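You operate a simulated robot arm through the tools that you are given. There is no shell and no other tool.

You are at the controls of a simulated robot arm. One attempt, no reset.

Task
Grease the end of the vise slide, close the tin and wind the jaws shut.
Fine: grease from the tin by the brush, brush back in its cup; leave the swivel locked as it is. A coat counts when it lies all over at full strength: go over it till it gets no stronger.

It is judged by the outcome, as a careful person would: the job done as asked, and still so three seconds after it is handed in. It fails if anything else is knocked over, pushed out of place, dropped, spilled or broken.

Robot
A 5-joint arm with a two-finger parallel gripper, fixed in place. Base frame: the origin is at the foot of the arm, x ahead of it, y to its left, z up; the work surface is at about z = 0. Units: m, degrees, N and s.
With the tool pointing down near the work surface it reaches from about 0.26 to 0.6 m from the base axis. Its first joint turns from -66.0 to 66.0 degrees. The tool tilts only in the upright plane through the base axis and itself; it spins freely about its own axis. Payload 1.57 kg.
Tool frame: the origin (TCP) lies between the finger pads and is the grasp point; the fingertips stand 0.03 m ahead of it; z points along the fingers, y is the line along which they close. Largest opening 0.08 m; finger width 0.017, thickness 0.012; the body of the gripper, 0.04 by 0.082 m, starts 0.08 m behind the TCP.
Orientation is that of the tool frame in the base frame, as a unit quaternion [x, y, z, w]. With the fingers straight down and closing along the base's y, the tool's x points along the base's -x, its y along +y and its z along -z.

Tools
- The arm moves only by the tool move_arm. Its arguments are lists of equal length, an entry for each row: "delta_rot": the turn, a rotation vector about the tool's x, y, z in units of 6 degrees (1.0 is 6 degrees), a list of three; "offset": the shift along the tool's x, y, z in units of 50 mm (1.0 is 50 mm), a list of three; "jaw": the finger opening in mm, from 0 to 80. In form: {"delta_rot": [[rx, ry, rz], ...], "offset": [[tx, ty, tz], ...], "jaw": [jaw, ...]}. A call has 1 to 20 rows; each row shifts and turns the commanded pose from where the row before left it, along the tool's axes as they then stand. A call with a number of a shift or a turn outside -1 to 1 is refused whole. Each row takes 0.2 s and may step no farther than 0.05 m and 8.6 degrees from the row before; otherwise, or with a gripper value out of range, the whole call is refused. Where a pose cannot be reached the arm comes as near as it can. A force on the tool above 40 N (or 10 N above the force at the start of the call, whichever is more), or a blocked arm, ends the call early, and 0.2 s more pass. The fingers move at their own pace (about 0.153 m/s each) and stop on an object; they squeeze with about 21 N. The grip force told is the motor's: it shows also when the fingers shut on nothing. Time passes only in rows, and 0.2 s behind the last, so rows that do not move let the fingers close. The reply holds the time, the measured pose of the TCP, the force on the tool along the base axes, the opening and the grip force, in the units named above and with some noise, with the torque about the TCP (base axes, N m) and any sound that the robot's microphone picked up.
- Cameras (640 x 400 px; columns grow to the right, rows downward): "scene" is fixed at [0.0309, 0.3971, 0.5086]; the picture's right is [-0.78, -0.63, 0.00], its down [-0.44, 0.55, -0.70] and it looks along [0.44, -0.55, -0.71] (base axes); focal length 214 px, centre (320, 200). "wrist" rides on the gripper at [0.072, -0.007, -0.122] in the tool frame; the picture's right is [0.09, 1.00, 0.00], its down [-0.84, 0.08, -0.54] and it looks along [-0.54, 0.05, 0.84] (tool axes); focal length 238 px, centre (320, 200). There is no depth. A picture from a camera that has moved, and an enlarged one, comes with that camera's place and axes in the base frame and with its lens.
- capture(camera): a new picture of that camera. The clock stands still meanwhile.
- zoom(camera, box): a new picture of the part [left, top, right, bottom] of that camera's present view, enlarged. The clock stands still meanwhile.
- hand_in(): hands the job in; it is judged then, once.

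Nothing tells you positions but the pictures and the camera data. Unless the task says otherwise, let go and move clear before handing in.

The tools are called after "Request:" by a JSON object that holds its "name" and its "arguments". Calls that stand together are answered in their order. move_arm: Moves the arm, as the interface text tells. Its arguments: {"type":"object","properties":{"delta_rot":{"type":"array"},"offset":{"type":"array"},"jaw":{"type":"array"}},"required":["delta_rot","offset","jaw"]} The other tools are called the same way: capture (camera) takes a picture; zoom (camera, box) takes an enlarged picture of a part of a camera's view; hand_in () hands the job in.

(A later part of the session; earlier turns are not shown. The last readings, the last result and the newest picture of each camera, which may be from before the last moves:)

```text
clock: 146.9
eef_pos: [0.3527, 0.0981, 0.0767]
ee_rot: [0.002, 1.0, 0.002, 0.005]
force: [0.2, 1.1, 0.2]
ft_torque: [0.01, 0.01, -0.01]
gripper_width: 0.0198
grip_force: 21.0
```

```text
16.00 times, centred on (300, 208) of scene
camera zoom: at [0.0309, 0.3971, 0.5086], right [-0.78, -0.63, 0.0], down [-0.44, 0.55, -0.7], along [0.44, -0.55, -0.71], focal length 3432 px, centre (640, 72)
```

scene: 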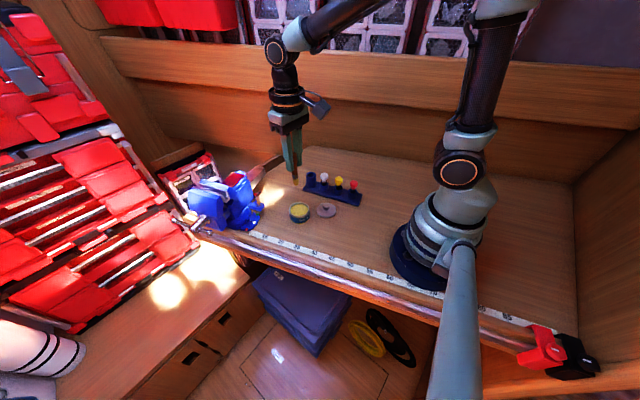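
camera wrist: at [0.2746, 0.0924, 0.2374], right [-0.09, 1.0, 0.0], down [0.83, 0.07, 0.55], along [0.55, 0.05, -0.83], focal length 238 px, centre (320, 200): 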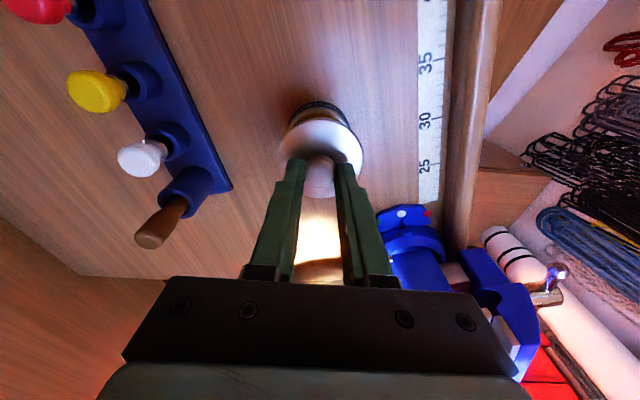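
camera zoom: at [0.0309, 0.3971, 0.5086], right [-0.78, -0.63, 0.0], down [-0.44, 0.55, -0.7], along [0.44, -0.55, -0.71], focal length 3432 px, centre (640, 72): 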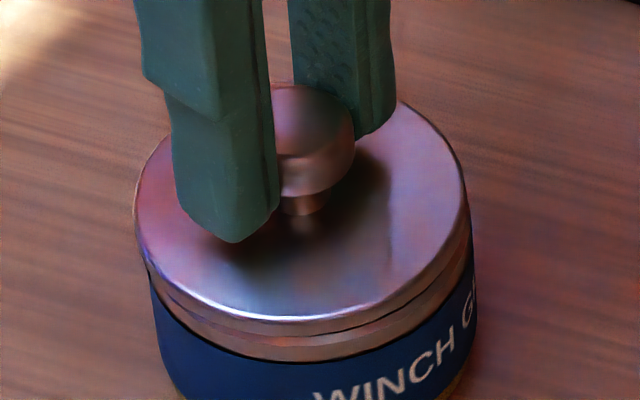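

Request:
{"name": "zoom", "arguments": {"camera": "wrist", "box": [260, 95, 380, 215]}}

```text
3.33 times, centred on (320, 155) of wrist
camera zoom: at [0.2792, 0.0919, 0.1974], right [-0.09, 1.0, 0.0], down [0.83, 0.07, 0.55], along [0.55, 0.05, -0.83], focal length 794 px, centre (320, 350)
```

zoom: 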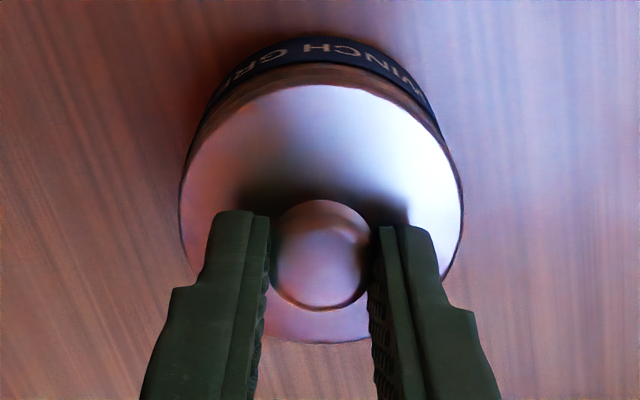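

Request:
{"name": "move_arm", "arguments": {"delta_rot": [[0, 0, 0], [0, 0, 0], [0, 0, 0]], "offset": [[0.02, 0, 0.02], [0, 0, 0.02], [0, 0, 0]], "jaw": [10, 10, 10]}}

Request:
{"name": "zoom", "arguments": {"camera": "scene", "box": [284, 196, 316, 220]}}

```text
clock: 147.7
eef_pos: [0.3518, 0.0978, 0.0737]
ee_rot: [0.001, 1.0, 0.002, 0.006]
force: [-0.4, -7.9, 16.5]
ft_torque: [-0.15, 0.38, 0.06]
gripper_width: 0.0202
grip_force: 20.7
heard: snap
```

```text
16.00 times, centred on (300, 208) of scene
camera zoom: at [0.0308, 0.3971, 0.5087], right [-0.78, -0.63, 0.0], down [-0.44, 0.55, -0.7], along [0.44, -0.55, -0.71], focal length 3432 px, centre (640, 72)
```

zoom: 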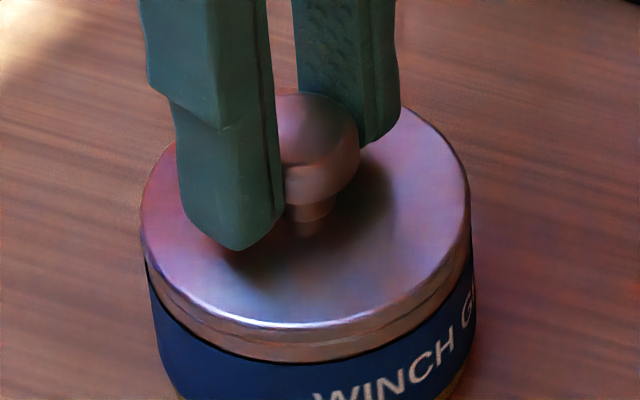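

A snap: the lid is on. I'll open the fingers and rise clear.

Request:
{"name": "move_arm", "arguments": {"delta_rot": [[0, 0, 0], [0, 0, 0], [0, 0, 0], [0, 0, 0], [0, 0, 0], [0, 0, 0]], "offset": [[0, 0, 0], [0, 0, 0], [0, 0, 0], [0, 0, -0.4], [0, 0, -0.8], [0, 0, -0.8]], "jaw": [28, 40, 46, 46, 46, 46]}}

Request:
{"name": "zoom", "arguments": {"camera": "scene", "box": [270, 180, 330, 230]}}

Request:
{"name": "capture", "arguments": {"camera": "wrist"}}

```text
clock: 149.1
eef_pos: [0.3507, 0.0935, 0.1732]
ee_rot: [0.001, 1.0, 0.002, 0.005]
force: [0.1, -0.7, 0.0]
ft_torque: [0.0, -0.01, 0.02]
gripper_width: 0.046
grip_force: 0.1
```

```text
8.00 times, centred on (300, 205) of scene
camera zoom: at [0.0309, 0.3971, 0.5086], right [-0.78, -0.63, 0.0], down [-0.44, 0.55, -0.7], along [0.44, -0.55, -0.71], focal length 1716 px, centre (480, 160)
```

zoom: 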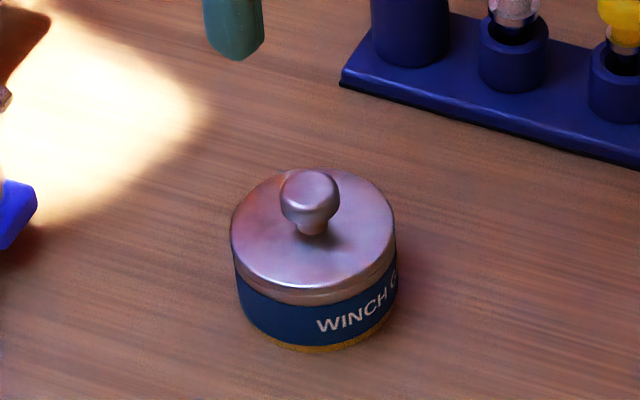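

```text
taken
camera wrist: at [0.2766, 0.0878, 0.2942], right [-0.09, 1.0, 0.0], down [0.83, 0.07, 0.55], along [0.55, 0.05, -0.83], focal length 238 px, centre (320, 200)
```

wrist: 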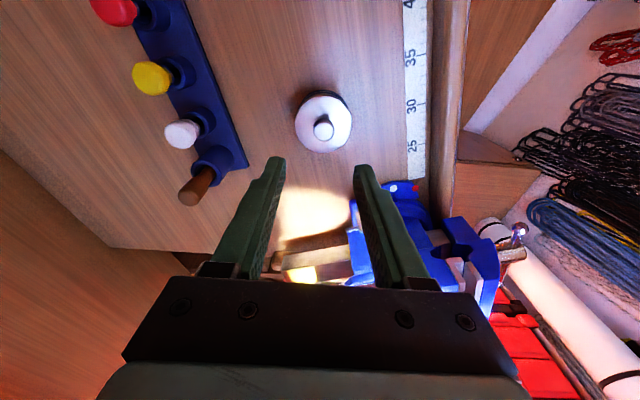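

The tin is closed. Next is the crank: I'll move up over it for a close look at the handle and jaws.

Request:
{"name": "move_arm", "arguments": {"delta_rot": [[0, 0, 0], [0, 0, 0], [0, 0, 0], [0, 0, 0], [0, 0, 0], [0, 0, 0]], "offset": [[-0.2, 0.6, -0.5], [-0.3, 0.78, -0.3], [-0.3, 0.78, -0.3], [-0.3, 0.78, -0.3], [-0.3, 0.78, -0.1], [0, 0, 0]], "jaw": [46, 20, 5, 5, 5, 5]}}

Request:
{"name": "capture", "arguments": {"camera": "wrist"}}

Request:
{"name": "capture", "arguments": {"camera": "scene"}}

```text
clock: 150.5
eef_pos: [0.4229, 0.2757, 0.2535]
ee_rot: [0.001, 1.0, 0.006, 0.008]
force: [-0.4, 0.3, 0.0]
ft_torque: [-0.03, 0.03, 0.03]
gripper_width: 0.0049
grip_force: 0.0
```

```text
taken
camera wrist: at [0.3491, 0.2688, 0.3752], right [-0.09, 1.0, 0.01], down [0.83, 0.07, 0.56], along [0.55, 0.06, -0.83], focal length 238 px, centre (320, 200)
```

wrist: 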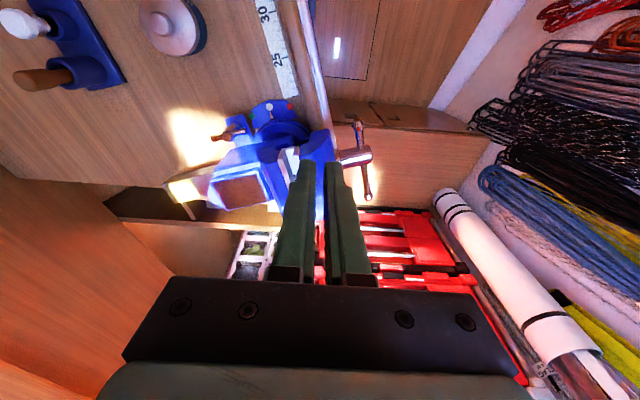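

```text
taken
```

scene: 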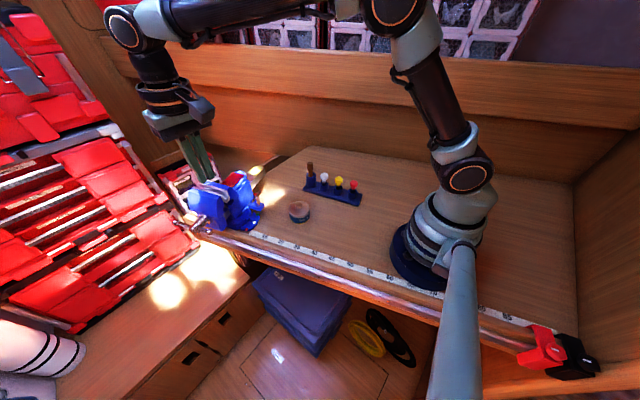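

Request:
{"name": "zoom", "arguments": {"camera": "wrist", "box": [210, 90, 390, 230]}}

Request:
{"name": "zoom", "arguments": {"camera": "wrist", "box": [320, 110, 390, 210]}}

Request:
{"name": "zoom", "arguments": {"camera": "scene", "box": [170, 170, 270, 240]}}

```text
2.86 times, centred on (300, 160) of wrist
camera zoom: at [0.3491, 0.2688, 0.3752], right [-0.09, 1.0, 0.01], down [0.83, 0.07, 0.56], along [0.55, 0.06, -0.83], focal length 681 px, centre (377, 314)
```

zoom: 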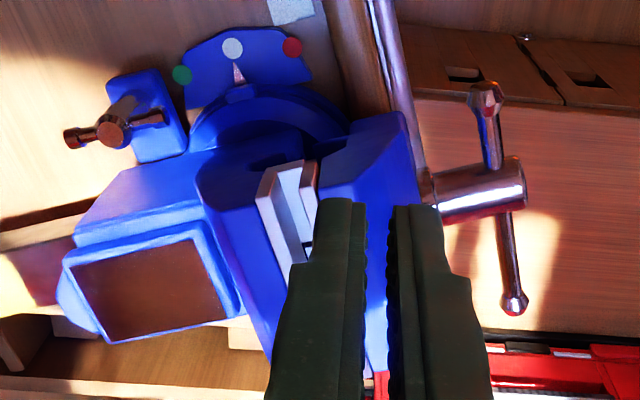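

```text
4.00 times, centred on (355, 160) of wrist
camera zoom: at [0.3491, 0.2688, 0.3752], right [-0.09, 1.0, 0.01], down [0.83, 0.07, 0.56], along [0.55, 0.06, -0.83], focal length 953 px, centre (180, 360)
```

zoom: 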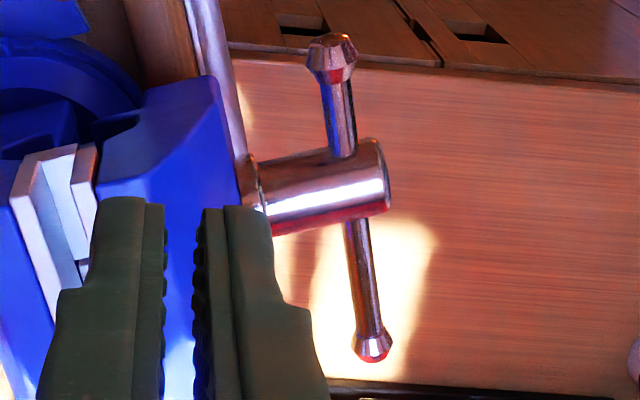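

```text
5.71 times, centred on (220, 205) of scene
camera zoom: at [0.0309, 0.3971, 0.5086], right [-0.78, -0.63, 0.0], down [-0.44, 0.55, -0.7], along [0.44, -0.55, -0.71], focal length 1226 px, centre (891, 171)
```

zoom: 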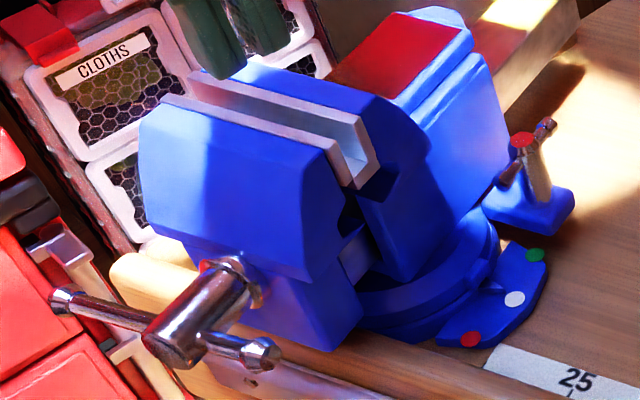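

The swivel pointer sits at the white dot and the jaw gap is roughly 15 mm. The crank bar is nearly horizontal: hub near (0.477, 0.342, 0.09), near knob (0.426, 0.324, 0.093), far knob (0.528, 0.360, 0.086). I'll tilt the closed fingers outward so they can push the bar around.

Request:
{"name": "move_arm", "arguments": {"delta_rot": [[0, 0, -0.99], [0, 0, -0.99], [0, 0, -0.99], [0, 0, -0.99], [0, 0, -0.99], [0, 0, -0.98], [0, -0.834, 0], [0, -0.834, 0], [0, -0.834, 0], [0, -0.834, 0], [0, -0.833, 0], [0, 0, 1.0], [0, 0, 1.0], [0, 0, 1.0], [0, 0, 0]], "offset": [[0, 0, 0], [0, 0, 0], [0, 0, 0], [0, 0, 0], [0, 0, 0], [0, 0, 0], [0, 0, 0], [0, 0, 0], [0, 0, 0], [0, 0, 0], [0, 0, 0], [0, 0, 0], [0, 0, 0], [0, 0, 0], [0, 0, 0]], "jaw": [0, 0, 0, 0, 0, 0, 0, 0, 0, 0, 0, 0, 0, 0, 0]}}

Request:
{"name": "capture", "arguments": {"camera": "wrist"}}

Request:
{"name": "capture", "arguments": {"camera": "scene"}}

```text
clock: 153.7
eef_pos: [0.4217, 0.2787, 0.2544]
ee_rot: [-0.14, 0.964, 0.096, 0.206]
force: [-0.2, 0.6, 0.6]
ft_torque: [-0.02, -0.05, 0.01]
gripper_width: 0.0001
grip_force: 20.6
```

```text
taken
camera wrist: at [0.3156, 0.2265, 0.3332], right [-0.39, 0.92, 0.09], down [0.51, 0.13, 0.85], along [0.77, 0.38, -0.52], focal length 238 px, centre (320, 200)
```

wrist: 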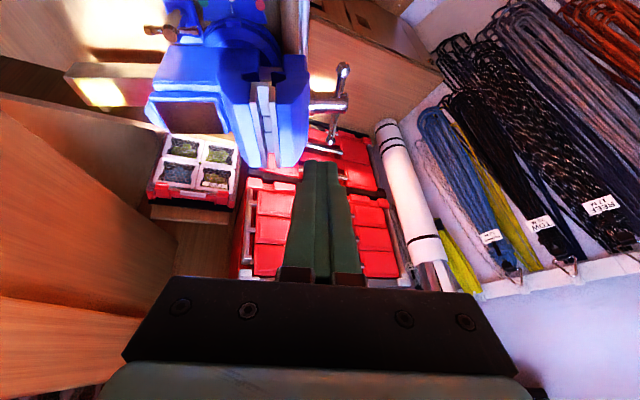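

```text
taken
```

scene: 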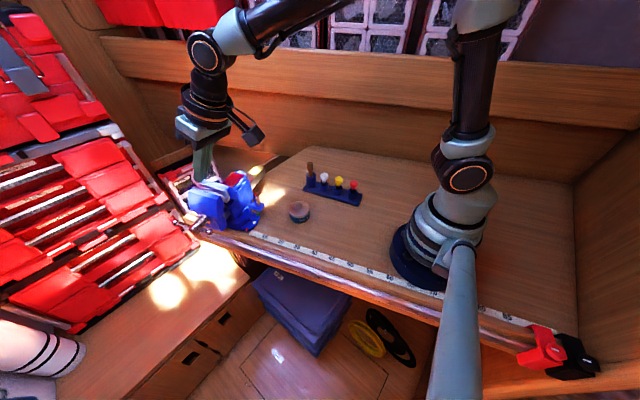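

Request:
{"name": "zoom", "arguments": {"camera": "wrist", "box": [220, 40, 370, 180]}}

```text
2.86 times, centred on (295, 110) of wrist
camera zoom: at [0.3156, 0.2265, 0.3332], right [-0.39, 0.92, 0.09], down [0.51, 0.13, 0.85], along [0.77, 0.38, -0.52], focal length 681 px, centre (391, 457)
```

zoom: 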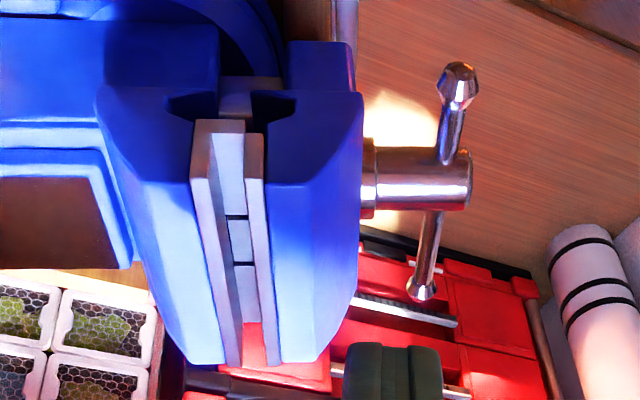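

Clear view of the crank. I'll bring the fingertips above the near part of the bar, about 2 cm over it.

Request:
{"name": "move_arm", "arguments": {"delta_rot": [[0, 0, 0], [0, 0, 0], [0, 0, 0], [0, 0, 0], [0, 0, 0]], "offset": [[-0.388, 0.79, 0.296], [0.305, -0.092, 0.647], [0.305, -0.092, 0.647], [0.305, -0.092, 0.647], [0, 0, 0]], "jaw": [0, 0, 0, 0, 0]}}

Request:
{"name": "capture", "arguments": {"camera": "wrist"}}

Request:
{"name": "zoom", "arguments": {"camera": "scene", "box": [160, 150, 260, 230]}}

```text
clock: 154.9
eef_pos: [0.4259, 0.3266, 0.1483]
ee_rot: [-0.144, 0.963, 0.111, 0.199]
force: [0.8, 0.1, 0.4]
ft_torque: [0.01, -0.02, 0.0]
gripper_width: 0.0
grip_force: 20.5
```

```text
taken
camera wrist: at [0.322, 0.2708, 0.2271], right [-0.4, 0.91, 0.12], down [0.52, 0.12, 0.85], along [0.75, 0.4, -0.52], focal length 238 px, centre (320, 200)
```

wrist: 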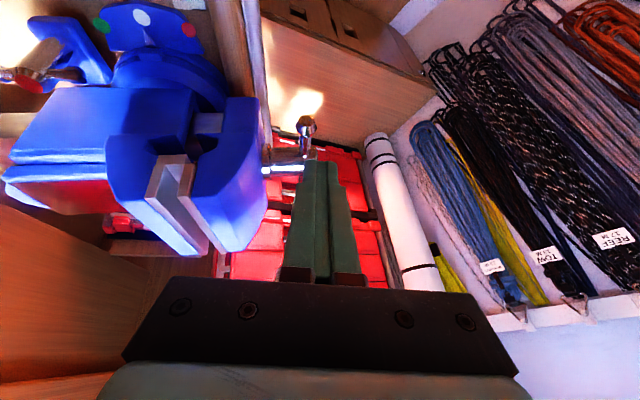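

```text
5.00 times, centred on (210, 190) of scene
camera zoom: at [0.0309, 0.3971, 0.5086], right [-0.78, -0.63, 0.0], down [-0.44, 0.55, -0.7], along [0.44, -0.55, -0.71], focal length 1072 px, centre (870, 250)
```

zoom: 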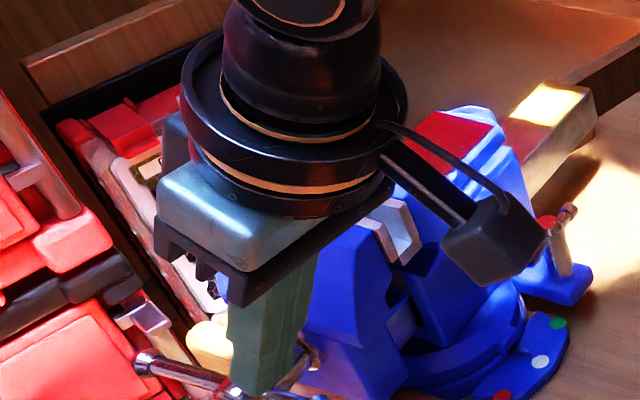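

The fingertips are over the near part of the bar. I'll shift slightly and lower until they touch it.

Request:
{"name": "move_arm", "arguments": {"delta_rot": [[0, 0, 0], [0, 0, 0], [0, 0, 0]], "offset": [[-0.096, -0.12, 0.028], [0.127, -0.038, 0.269], [0, 0, 0]], "jaw": [0, 0, 0]}}

Request:
{"name": "zoom", "arguments": {"camera": "wrist", "box": [240, 90, 370, 200]}}

Request:
{"name": "zoom", "arguments": {"camera": "scene", "box": [165, 190, 245, 245]}}

```text
clock: 155.7
eef_pos: [0.4345, 0.3235, 0.1339]
ee_rot: [-0.144, 0.963, 0.107, 0.2]
force: [-0.5, 0.0, -0.6]
ft_torque: [-0.03, 0.01, 0.02]
gripper_width: 0.0
grip_force: 21.2
```

```text
3.64 times, centred on (305, 145) of wrist
camera zoom: at [0.3294, 0.2682, 0.2121], right [-0.4, 0.91, 0.11], down [0.52, 0.12, 0.85], along [0.76, 0.39, -0.52], focal length 867 px, centre (374, 400)
```

zoom: 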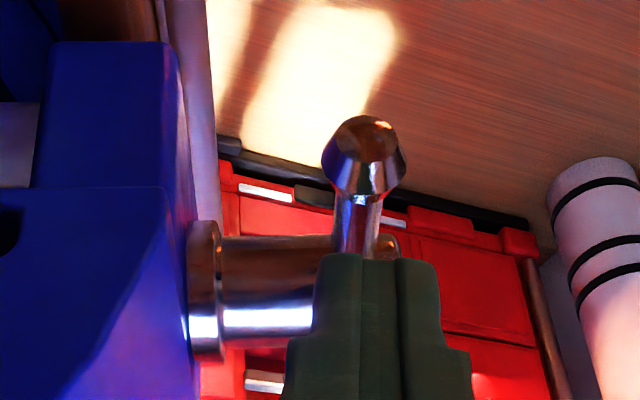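

```text
7.27 times, centred on (205, 218) of scene
camera zoom: at [0.0309, 0.3971, 0.5086], right [-0.78, -0.63, 0.0], down [-0.44, 0.55, -0.7], along [0.44, -0.55, -0.71], focal length 1560 px, centre (1156, 73)
```

zoom: 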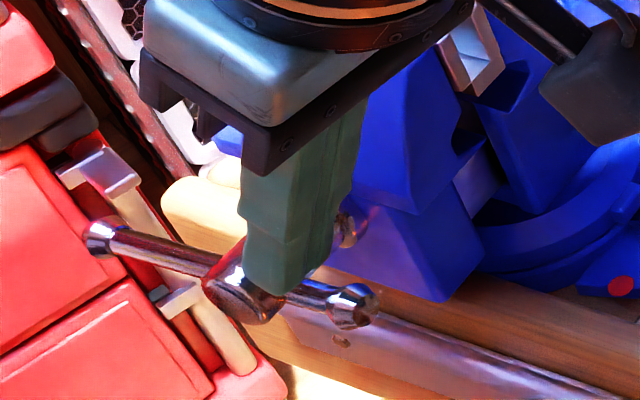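

Request:
{"name": "move_arm", "arguments": {"delta_rot": [[0, 0, 0], [0, 0, 0], [0, 0, 0]], "offset": [[0.09, -0.022, 0.144], [0.09, -0.022, 0.144], [0, 0, 0]], "jaw": [0, 0, 0]}}

Request:
{"name": "zoom", "arguments": {"camera": "wrist", "box": [240, 90, 370, 200]}}

Request:
{"name": "zoom", "arguments": {"camera": "scene", "box": [165, 190, 245, 245]}}

```text
clock: 156.5
eef_pos: [0.4315, 0.3238, 0.1159]
ee_rot: [-0.142, 0.963, 0.108, 0.2]
force: [2.3, -0.1, 3.7]
ft_torque: [0.01, -0.09, -0.01]
gripper_width: 0.0
grip_force: 20.7
```

```text
3.64 times, centred on (305, 145) of wrist
camera zoom: at [0.327, 0.2684, 0.1955], right [-0.4, 0.91, 0.11], down [0.52, 0.12, 0.85], along [0.76, 0.4, -0.52], focal length 867 px, centre (374, 400)
```

zoom: 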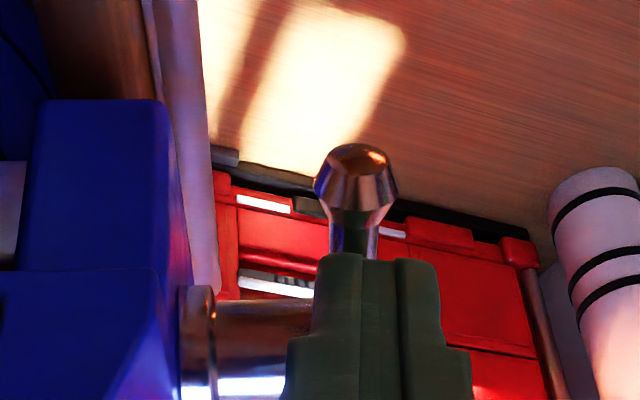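

```text
7.27 times, centred on (205, 218) of scene
camera zoom: at [0.0308, 0.3971, 0.5087], right [-0.78, -0.63, 0.0], down [-0.44, 0.55, -0.7], along [0.44, -0.55, -0.71], focal length 1560 px, centre (1156, 73)
```

zoom: 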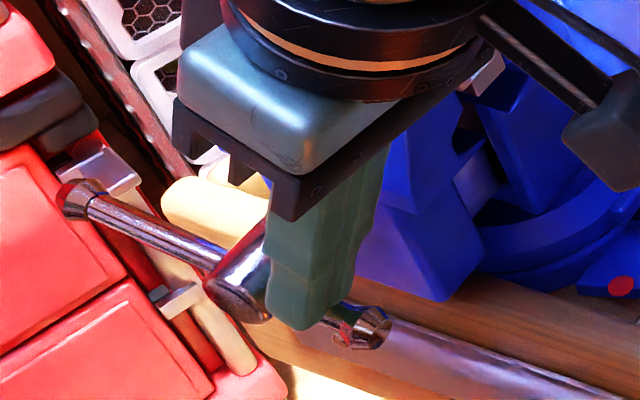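

The crank turns easily (about 4 N) in the closing direction. Continuing to push the near end down and under.

Request:
{"name": "move_arm", "arguments": {"delta_rot": [[0, 0, 0], [0, 0, 0], [0, 0, 0], [0, 0, 0]], "offset": [[0.178, -0.031, 0.19], [0.13, -0.027, 0.178], [-0.002, -0.0235, 0.194], [0, 0, 0]], "jaw": [0, 0, 0, 0]}}

Request:
{"name": "zoom", "arguments": {"camera": "wrist", "box": [240, 90, 370, 200]}}

Request:
{"name": "zoom", "arguments": {"camera": "scene", "box": [165, 190, 245, 245]}}

```text
clock: 157.5
eef_pos: [0.4296, 0.3238, 0.0834]
ee_rot: [-0.144, 0.963, 0.108, 0.199]
force: [0.0, 0.7, 1.3]
ft_torque: [0.03, 0.02, 0.0]
gripper_width: 0.0001
grip_force: 20.9
```

```text
3.64 times, centred on (305, 145) of wrist
camera zoom: at [0.3253, 0.2684, 0.1618], right [-0.4, 0.91, 0.11], down [0.52, 0.12, 0.85], along [0.76, 0.4, -0.52], focal length 867 px, centre (374, 400)
```

zoom: 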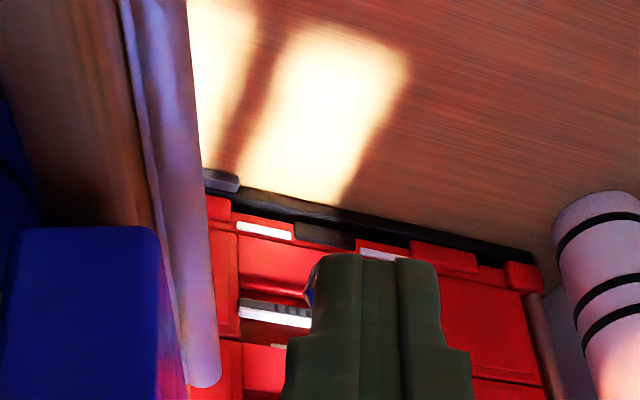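

```text
7.27 times, centred on (205, 218) of scene
camera zoom: at [0.0309, 0.3971, 0.5086], right [-0.78, -0.63, 0.0], down [-0.44, 0.55, -0.7], along [0.44, -0.55, -0.71], focal length 1560 px, centre (1156, 73)
```

zoom: 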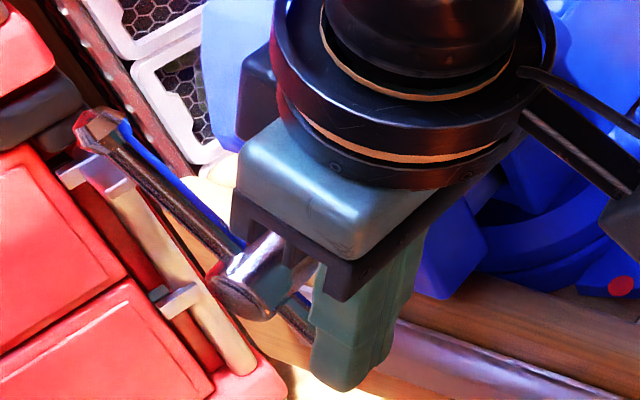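

Request:
{"name": "move_arm", "arguments": {"delta_rot": [[0, 0, 0], [0, 0, 0], [0, 0, 0]], "offset": [[-0.096, -0.027, 0.256], [-0.145, -0.021, 0.224], [0, 0, 0]], "jaw": [0, 0, 0]}}

Request:
{"name": "zoom", "arguments": {"camera": "scene", "box": [165, 185, 245, 245]}}

Request:
{"name": "capture", "arguments": {"camera": "wrist"}}

```text
clock: 158.0
eef_pos: [0.4449, 0.3288, 0.0766]
ee_rot: [-0.14, 0.963, 0.108, 0.202]
force: [-7.0, -7.0, 9.3]
ft_torque: [-0.04, -0.5, -0.42]
gripper_width: 0.0
grip_force: 21.1
stopped in row 2: the force on the tool passed its limit at 93 N (the readings are from after the stop); the commanded pose is now the measured one
```

```text
6.67 times, centred on (205, 215) of scene
camera zoom: at [0.0308, 0.3971, 0.5087], right [-0.78, -0.63, 0.0], down [-0.44, 0.55, -0.7], along [0.44, -0.55, -0.71], focal length 1430 px, centre (1087, 100)
```

zoom: 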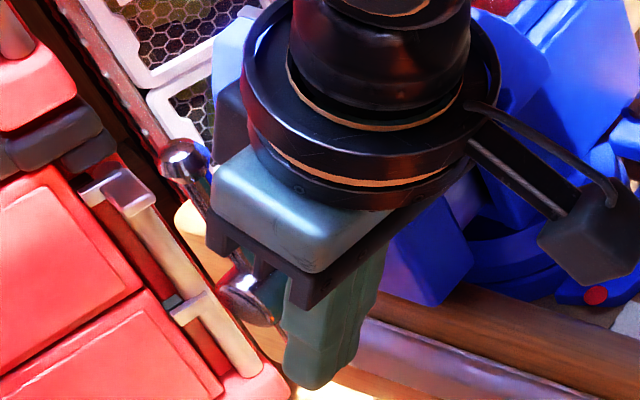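

```text
taken
camera wrist: at [0.3393, 0.2743, 0.1548], right [-0.39, 0.91, 0.11], down [0.52, 0.12, 0.85], along [0.76, 0.39, -0.52], focal length 238 px, centre (320, 200)
```

wrist: 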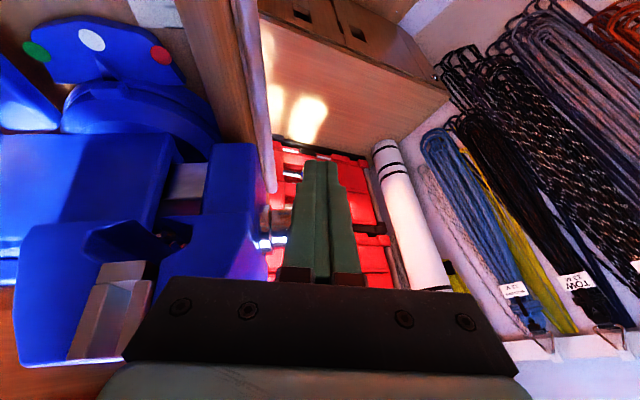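

Something blocked hard (93 N). I'll look closely before doing anything else.

Request:
{"name": "zoom", "arguments": {"camera": "wrist", "box": [0, 130, 300, 370]}}

Request:
{"name": "zoom", "arguments": {"camera": "scene", "box": [180, 190, 240, 240]}}

Request:
{"name": "zoom", "arguments": {"camera": "wrist", "box": [250, 150, 380, 290]}}

```text
1.67 times, centred on (150, 250) of wrist
camera zoom: at [0.3393, 0.2743, 0.1548], right [-0.39, 0.91, 0.11], down [0.52, 0.12, 0.85], along [0.76, 0.39, -0.52], focal length 397 px, centre (603, 117)
```

zoom: 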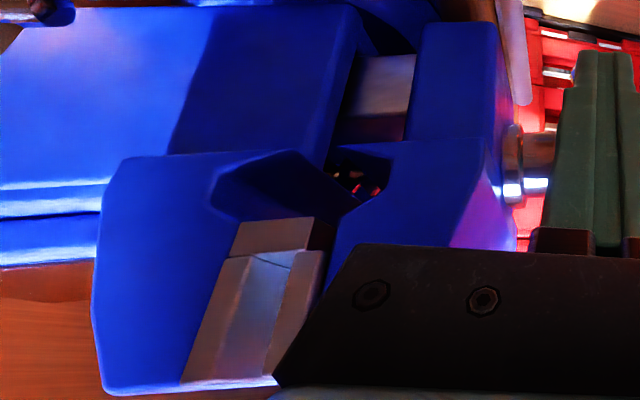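

```text
8.00 times, centred on (210, 215) of scene
camera zoom: at [0.0308, 0.3971, 0.5087], right [-0.78, -0.63, 0.0], down [-0.44, 0.55, -0.7], along [0.44, -0.55, -0.71], focal length 1716 px, centre (1200, 80)
```

zoom: 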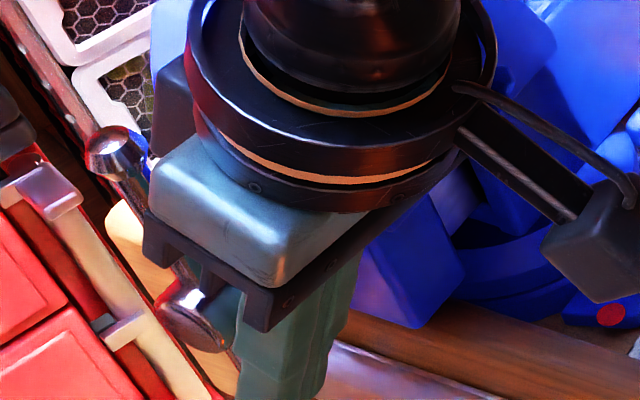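

```text
2.86 times, centred on (315, 220) of wrist
camera zoom: at [0.3393, 0.2743, 0.1548], right [-0.39, 0.91, 0.11], down [0.52, 0.12, 0.85], along [0.76, 0.39, -0.52], focal length 681 px, centre (334, 143)
```

zoom: 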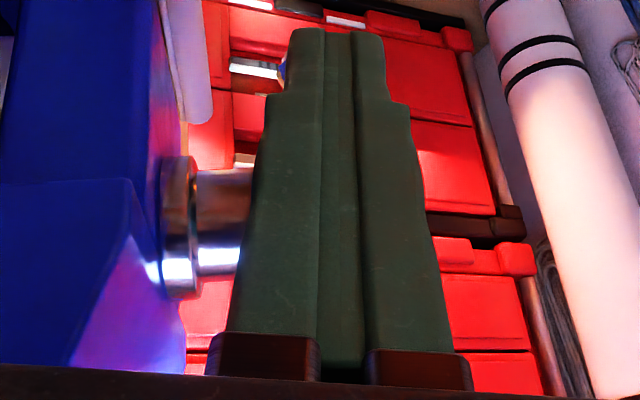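

The jaws are still open; most likely the fingertip slid along the now-vertical bar and jammed against its knob. I'll back off and retract upward, then take the upper end from the far side.

Request:
{"name": "move_arm", "arguments": {"delta_rot": [[0, 0, 0], [0, 0, 0], [0, 0, 0], [0, 0, 0], [0, 0, 0]], "offset": [[0.217, 0.004, -0.101], [0, 0, -0.8], [0, 0, -0.8], [0, 0, -0.8], [0, 0, 0]], "jaw": [0, 0, 0, 0, 0]}}

Request:
{"name": "capture", "arguments": {"camera": "wrist"}}

Request:
{"name": "zoom", "arguments": {"camera": "scene", "box": [165, 170, 265, 245]}}

```text
clock: 159.2
eef_pos: [0.3912, 0.2929, 0.187]
ee_rot: [-0.141, 0.963, 0.11, 0.201]
force: [-1.3, 0.2, -0.4]
ft_torque: [0.02, -0.01, 0.01]
gripper_width: 0.0002
grip_force: 21.0
```

```text
taken
camera wrist: at [0.2865, 0.238, 0.2656], right [-0.39, 0.91, 0.11], down [0.52, 0.12, 0.85], along [0.76, 0.39, -0.52], focal length 238 px, centre (320, 200)
```

wrist: 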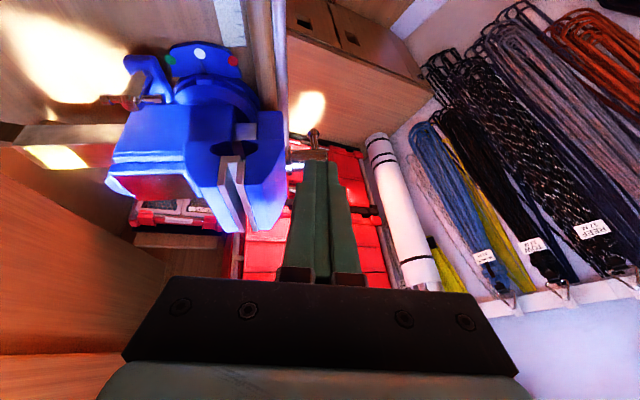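

```text
5.33 times, centred on (215, 208) of scene
camera zoom: at [0.0308, 0.3971, 0.5086], right [-0.78, -0.63, 0.0], down [-0.44, 0.55, -0.7], along [0.44, -0.55, -0.71], focal length 1144 px, centre (880, 160)
```

zoom: 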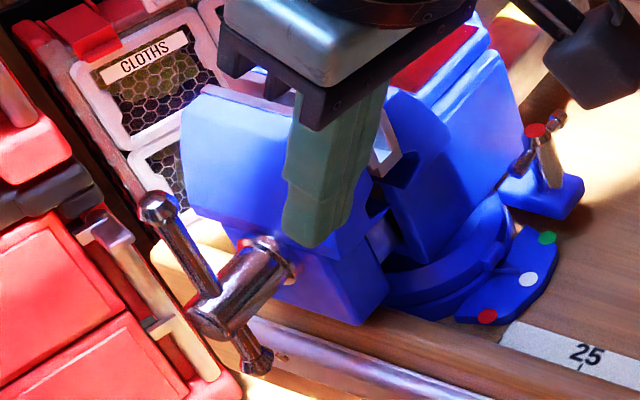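

Request:
{"name": "zoom", "arguments": {"camera": "wrist", "box": [190, 100, 350, 240]}}

```text
2.86 times, centred on (270, 170) of wrist
camera zoom: at [0.2865, 0.238, 0.2656], right [-0.39, 0.91, 0.11], down [0.52, 0.12, 0.85], along [0.76, 0.39, -0.52], focal length 681 px, centre (463, 286)
```

zoom: 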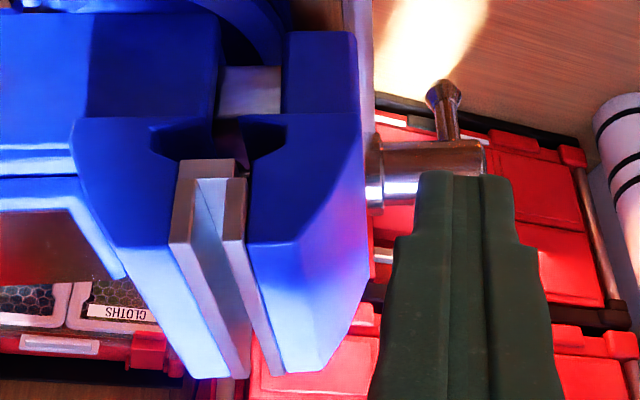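

The bar is nearly vertical and the jaw gap has shrunk a bit (roughly a quarter). I'll go over the top end to its far side.

Request:
{"name": "move_arm", "arguments": {"delta_rot": [[0, 0, 0], [0, 0, 0], [0, 0, 0], [0, 0, 0], [0, 0, 0]], "offset": [[-0.156, 0.298, -0.323], [-0.724, -0.014, 0.337], [-0.724, -0.014, 0.337], [-0.724, -0.014, 0.337], [0, 0, 0]], "jaw": [0, 0, 0, 0, 0]}}

Request:
{"name": "capture", "arguments": {"camera": "wrist"}}

Request:
{"name": "zoom", "arguments": {"camera": "scene", "box": [155, 160, 255, 235]}}

```text
clock: 160.4
eef_pos: [0.5006, 0.3418, 0.2052]
ee_rot: [-0.138, 0.964, 0.1, 0.204]
force: [0.7, -0.1, -0.7]
ft_torque: [-0.02, 0.0, -0.01]
gripper_width: 0.0001
grip_force: 21.2
```

```text
taken
camera wrist: at [0.3941, 0.2885, 0.2831], right [-0.39, 0.92, 0.1], down [0.51, 0.13, 0.85], along [0.77, 0.38, -0.52], focal length 238 px, centre (320, 200)
```

wrist: 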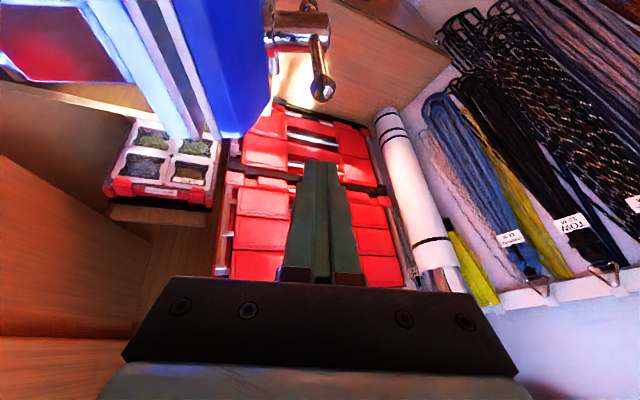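

```text
5.33 times, centred on (205, 198) of scene
camera zoom: at [0.0309, 0.3971, 0.5086], right [-0.78, -0.63, 0.0], down [-0.44, 0.55, -0.7], along [0.44, -0.55, -0.71], focal length 1144 px, centre (933, 213)
```

zoom: 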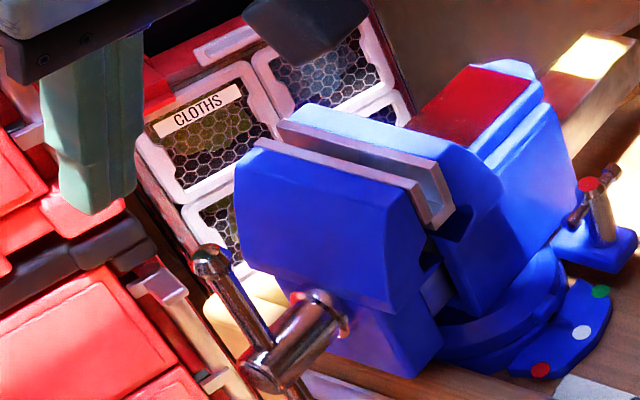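

I'm on the far side of the top knob with good clearance. Lowering the fingers alongside it.

Request:
{"name": "move_arm", "arguments": {"delta_rot": [[0, 0, 0], [0, 0, 0], [0, 0, 0]], "offset": [[0.222, -0.08, 0.474], [0.222, -0.08, 0.474], [0, 0, 0]], "jaw": [0, 0, 0]}}

Request:
{"name": "zoom", "arguments": {"camera": "wrist", "box": [250, 0, 390, 180]}}

Request:
{"name": "zoom", "arguments": {"camera": "scene", "box": [155, 170, 255, 245]}}

```text
clock: 161.2
eef_pos: [0.5002, 0.3382, 0.1505]
ee_rot: [-0.138, 0.964, 0.1, 0.206]
force: [-0.3, -0.2, 0.7]
ft_torque: [0.01, 0.02, 0.01]
gripper_width: 0.0
grip_force: 21.3
```

```text
2.22 times, centred on (320, 90) of wrist
camera zoom: at [0.3938, 0.2871, 0.2287], right [-0.39, 0.92, 0.1], down [0.51, 0.13, 0.85], along [0.77, 0.38, -0.52], focal length 530 px, centre (320, 444)
```

zoom: 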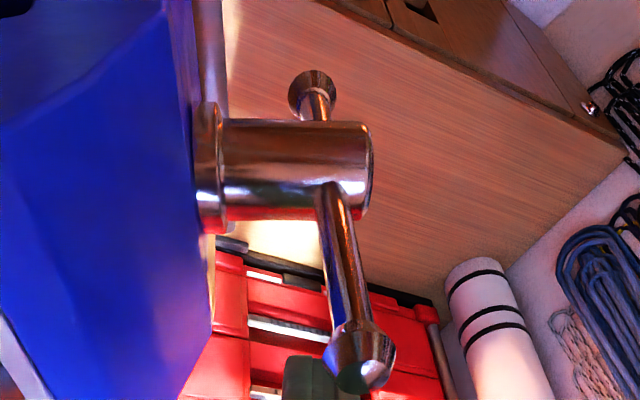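

```text
5.33 times, centred on (205, 208) of scene
camera zoom: at [0.0309, 0.3971, 0.5086], right [-0.78, -0.63, 0.0], down [-0.44, 0.55, -0.7], along [0.44, -0.55, -0.71], focal length 1144 px, centre (933, 160)
```

zoom: 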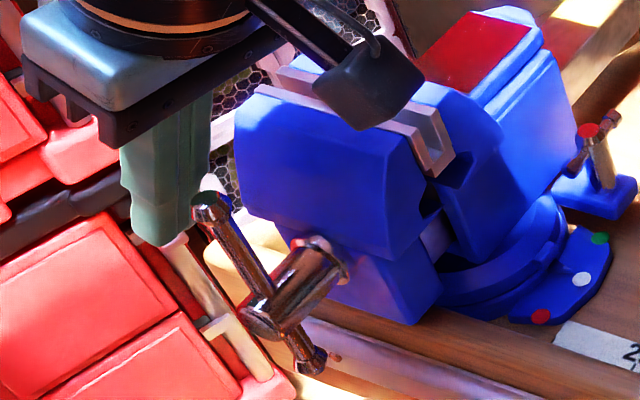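

The fingers are about 1 cm off the bar's plane (toward the vise). I'll shift outward along the screw axis and check.

Request:
{"name": "move_arm", "arguments": {"delta_rot": [[0, 0, 0], [0, 0, 0]], "offset": [[-0.1, 0.198, 0.07], [0, 0, 0]], "jaw": [0, 0]}}

Request:
{"name": "zoom", "arguments": {"camera": "wrist", "box": [250, 0, 390, 180]}}

```text
clock: 161.8
eef_pos: [0.5029, 0.3513, 0.1502]
ee_rot: [-0.139, 0.963, 0.103, 0.205]
force: [-1.0, -0.4, -0.7]
ft_torque: [-0.01, -0.01, -0.01]
gripper_width: 0.0
grip_force: 20.7
```

```text
2.22 times, centred on (320, 90) of wrist
camera zoom: at [0.3969, 0.2986, 0.229], right [-0.39, 0.92, 0.1], down [0.51, 0.12, 0.85], along [0.76, 0.38, -0.52], focal length 530 px, centre (320, 444)
```

zoom: 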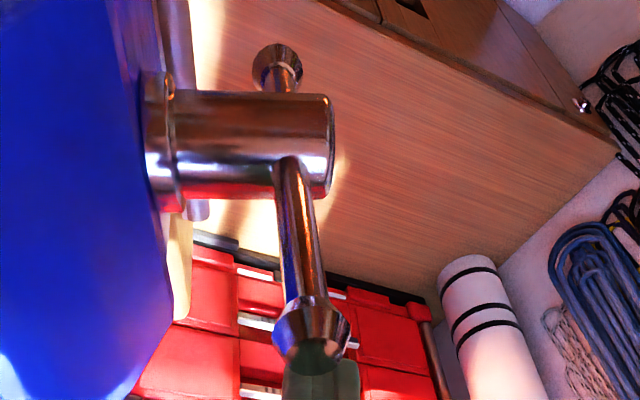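

Aligned behind the knob. Now pulling the top end toward the robot.

Request:
{"name": "move_arm", "arguments": {"delta_rot": [[0, 0, 0], [0, 0, 0], [0, 0, 0], [0, 0, 0], [0, 0, 0]], "offset": [[0.197, 0.0096, -0.131], [0.197, 0.0096, -0.131], [0.2097, -0.005, -0.1037], [0.2376, -0.0233, -0.0305], [0, 0, 0]], "jaw": [0, 0, 0, 0, 0]}}

Request:
{"name": "zoom", "arguments": {"camera": "wrist", "box": [230, 0, 390, 200]}}

Request:
{"name": "zoom", "arguments": {"camera": "scene", "box": [155, 170, 255, 245]}}

```text
clock: 163.0
eef_pos: [0.4582, 0.3373, 0.1504]
ee_rot: [-0.14, 0.964, 0.107, 0.201]
force: [-0.2, -0.6, 0.1]
ft_torque: [0.03, -0.03, 0.01]
gripper_width: 0.0
grip_force: 20.4
```

```text
2.00 times, centred on (310, 100) of wrist
camera zoom: at [0.3534, 0.2831, 0.2297], right [-0.39, 0.91, 0.11], down [0.52, 0.12, 0.85], along [0.76, 0.39, -0.52], focal length 477 px, centre (340, 400)
```

zoom: 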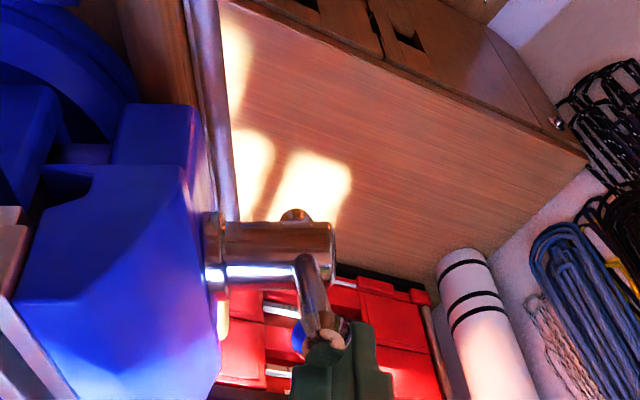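

```text
5.33 times, centred on (205, 208) of scene
camera zoom: at [0.0308, 0.3971, 0.5086], right [-0.78, -0.63, 0.0], down [-0.44, 0.55, -0.7], along [0.44, -0.55, -0.71], focal length 1144 px, centre (933, 160)
```

zoom: 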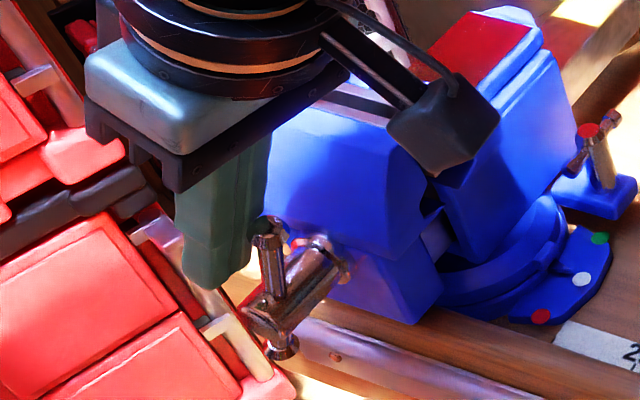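

Request:
{"name": "move_arm", "arguments": {"delta_rot": [[0, 0, 0], [0, 0, 0], [0, 0, 0], [0, 0, 0], [0, 0, 0]], "offset": [[0.215, -0.0267, -0.0272], [0.2231, -0.0352, 0.0278], [0.1824, -0.0398, 0.0729], [0.1418, -0.0323, 0.1044], [0, 0, 0]], "jaw": [0, 0, 0, 0, 0]}}

Request:
{"name": "zoom", "arguments": {"camera": "wrist", "box": [230, 60, 390, 220]}}

Request:
{"name": "zoom", "arguments": {"camera": "scene", "box": [155, 170, 255, 245]}}

```text
clock: 164.2
eef_pos: [0.4287, 0.3236, 0.1269]
ee_rot: [-0.141, 0.964, 0.109, 0.199]
force: [1.9, -0.6, 0.5]
ft_torque: [0.03, -0.05, 0.03]
gripper_width: 0.0
grip_force: 20.3
```

```text
2.50 times, centred on (310, 140) of wrist
camera zoom: at [0.3252, 0.2695, 0.2056], right [-0.4, 0.91, 0.12], down [0.52, 0.12, 0.85], along [0.76, 0.39, -0.52], focal length 596 px, centre (345, 350)
```

zoom: 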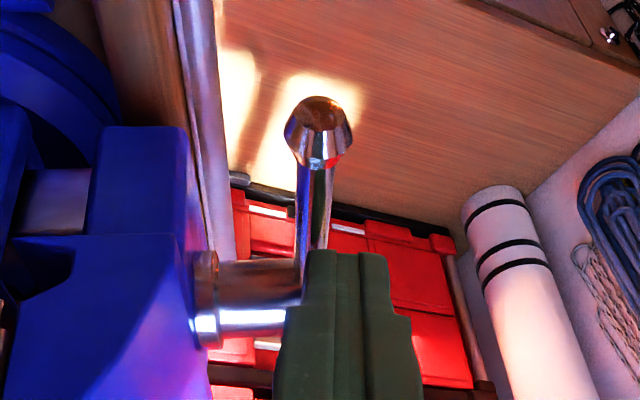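

```text
5.33 times, centred on (205, 208) of scene
camera zoom: at [0.0308, 0.3971, 0.5086], right [-0.78, -0.63, 0.0], down [-0.44, 0.55, -0.7], along [0.44, -0.55, -0.71], focal length 1144 px, centre (933, 160)
```

zoom: 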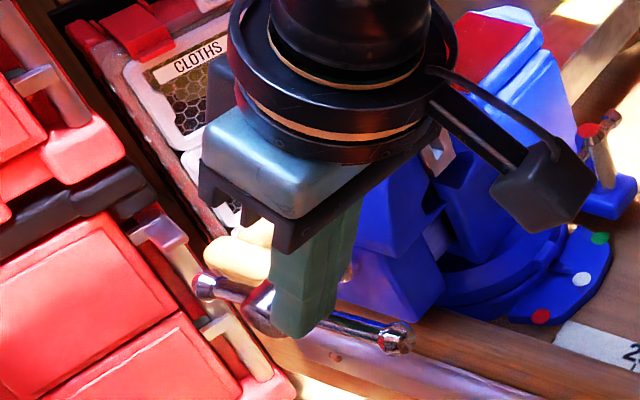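

Half a turn done: the bar is horizontal again and the screw has advanced. I'll follow it along the axis and push the near end down.

Request:
{"name": "move_arm", "arguments": {"delta_rot": [[0, 0, 0], [0, 0, 0], [0, 0, 0], [0, 0, 0]], "offset": [[-0.0067, -0.1384, -0.0203], [-0.0357, -0.0326, 0.2345], [0.1716, -0.0465, 0.1773], [0, 0, 0]], "jaw": [0, 0, 0, 0]}}

Request:
{"name": "zoom", "arguments": {"camera": "wrist", "box": [230, 60, 390, 220]}}

Request:
{"name": "zoom", "arguments": {"camera": "scene", "box": [155, 170, 255, 245]}}

```text
clock: 165.2
eef_pos: [0.4341, 0.3178, 0.1051]
ee_rot: [-0.14, 0.964, 0.107, 0.201]
force: [-0.5, 0.7, 0.1]
ft_torque: [0.02, 0.0, 0.01]
gripper_width: 0.0
grip_force: 20.8
```

```text
2.50 times, centred on (310, 140) of wrist
camera zoom: at [0.3303, 0.2632, 0.1828], right [-0.39, 0.91, 0.11], down [0.52, 0.12, 0.85], along [0.76, 0.39, -0.52], focal length 596 px, centre (345, 350)
```

zoom: 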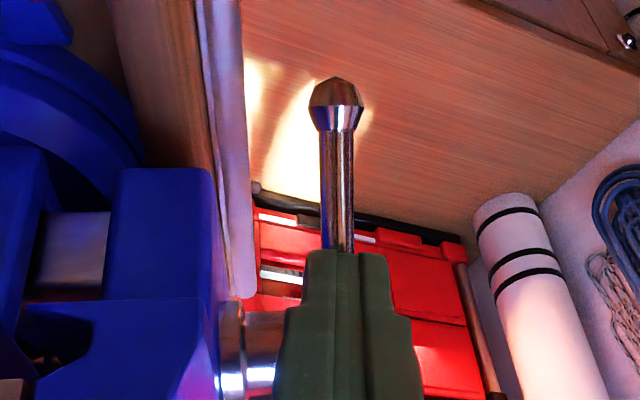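

```text
5.33 times, centred on (205, 208) of scene
camera zoom: at [0.0309, 0.3971, 0.5086], right [-0.78, -0.63, 0.0], down [-0.44, 0.55, -0.7], along [0.44, -0.55, -0.71], focal length 1144 px, centre (933, 160)
```

zoom: 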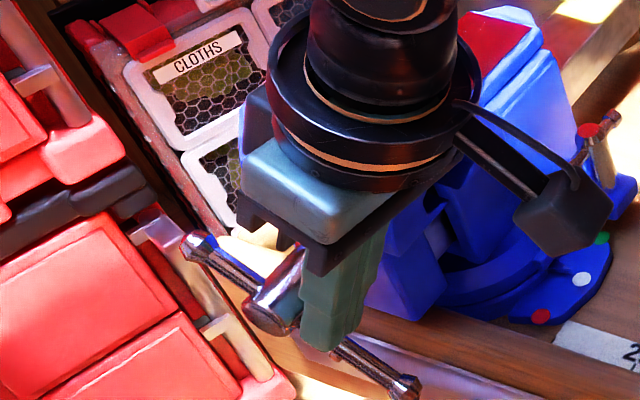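

The bar is now centred under the fingers. The earlier stop may have been the palm meeting the jaw top, so I'll use a higher contact point and go in small steps.

Request:
{"name": "move_arm", "arguments": {"delta_rot": [[0, 0, 0], [0, 0, 0], [0, 0, 0]], "offset": [[0.0933, -0.0375, 0.1419], [-0.0846, -0.0256, 0.1202], [0, 0, 0]], "jaw": [0, 0, 0]}}

Request:
{"name": "zoom", "arguments": {"camera": "scene", "box": [155, 180, 255, 255]}}

Request:
{"name": "capture", "arguments": {"camera": "wrist"}}

```text
clock: 166.0
eef_pos: [0.4419, 0.3183, 0.0918]
ee_rot: [-0.139, 0.964, 0.104, 0.202]
force: [-4.2, -1.0, -1.2]
ft_torque: [-0.04, 0.07, 0.01]
gripper_width: 0.0
grip_force: 21.2
```

```text
5.33 times, centred on (205, 218) of scene
camera zoom: at [0.0309, 0.3971, 0.5086], right [-0.78, -0.63, 0.0], down [-0.44, 0.55, -0.7], along [0.44, -0.55, -0.71], focal length 1144 px, centre (933, 107)
```

zoom: 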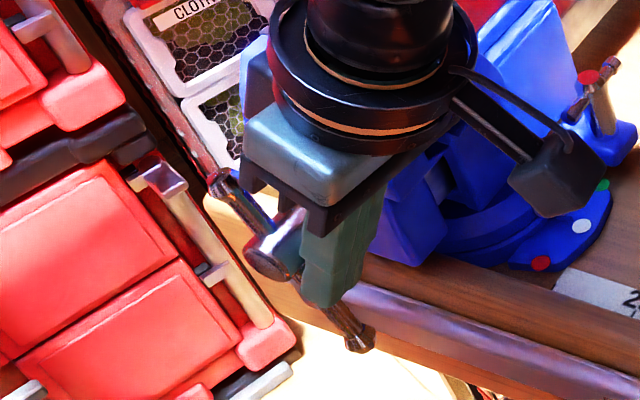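

```text
taken
camera wrist: at [0.3366, 0.2645, 0.1707], right [-0.39, 0.91, 0.11], down [0.52, 0.12, 0.85], along [0.76, 0.39, -0.52], focal length 238 px, centre (320, 200)
```

wrist: 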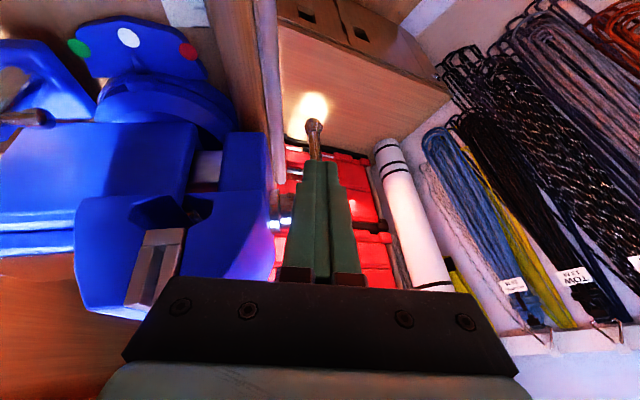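

Request:
{"name": "zoom", "arguments": {"camera": "wrist", "box": [60, 170, 290, 330]}}

```text
2.50 times, centred on (175, 250) of wrist
camera zoom: at [0.3366, 0.2645, 0.1707], right [-0.39, 0.91, 0.11], down [0.52, 0.12, 0.85], along [0.76, 0.39, -0.52], focal length 596 px, centre (682, 75)
```

zoom: 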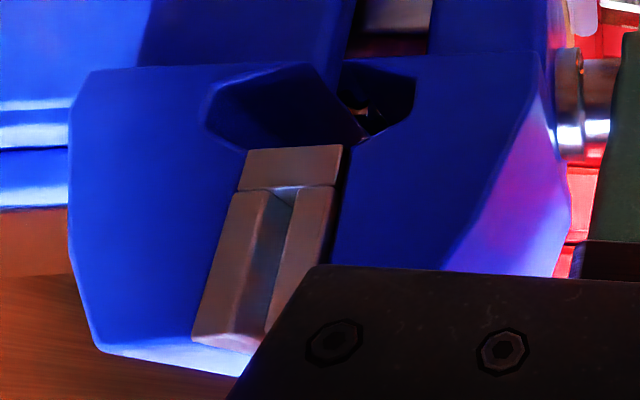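

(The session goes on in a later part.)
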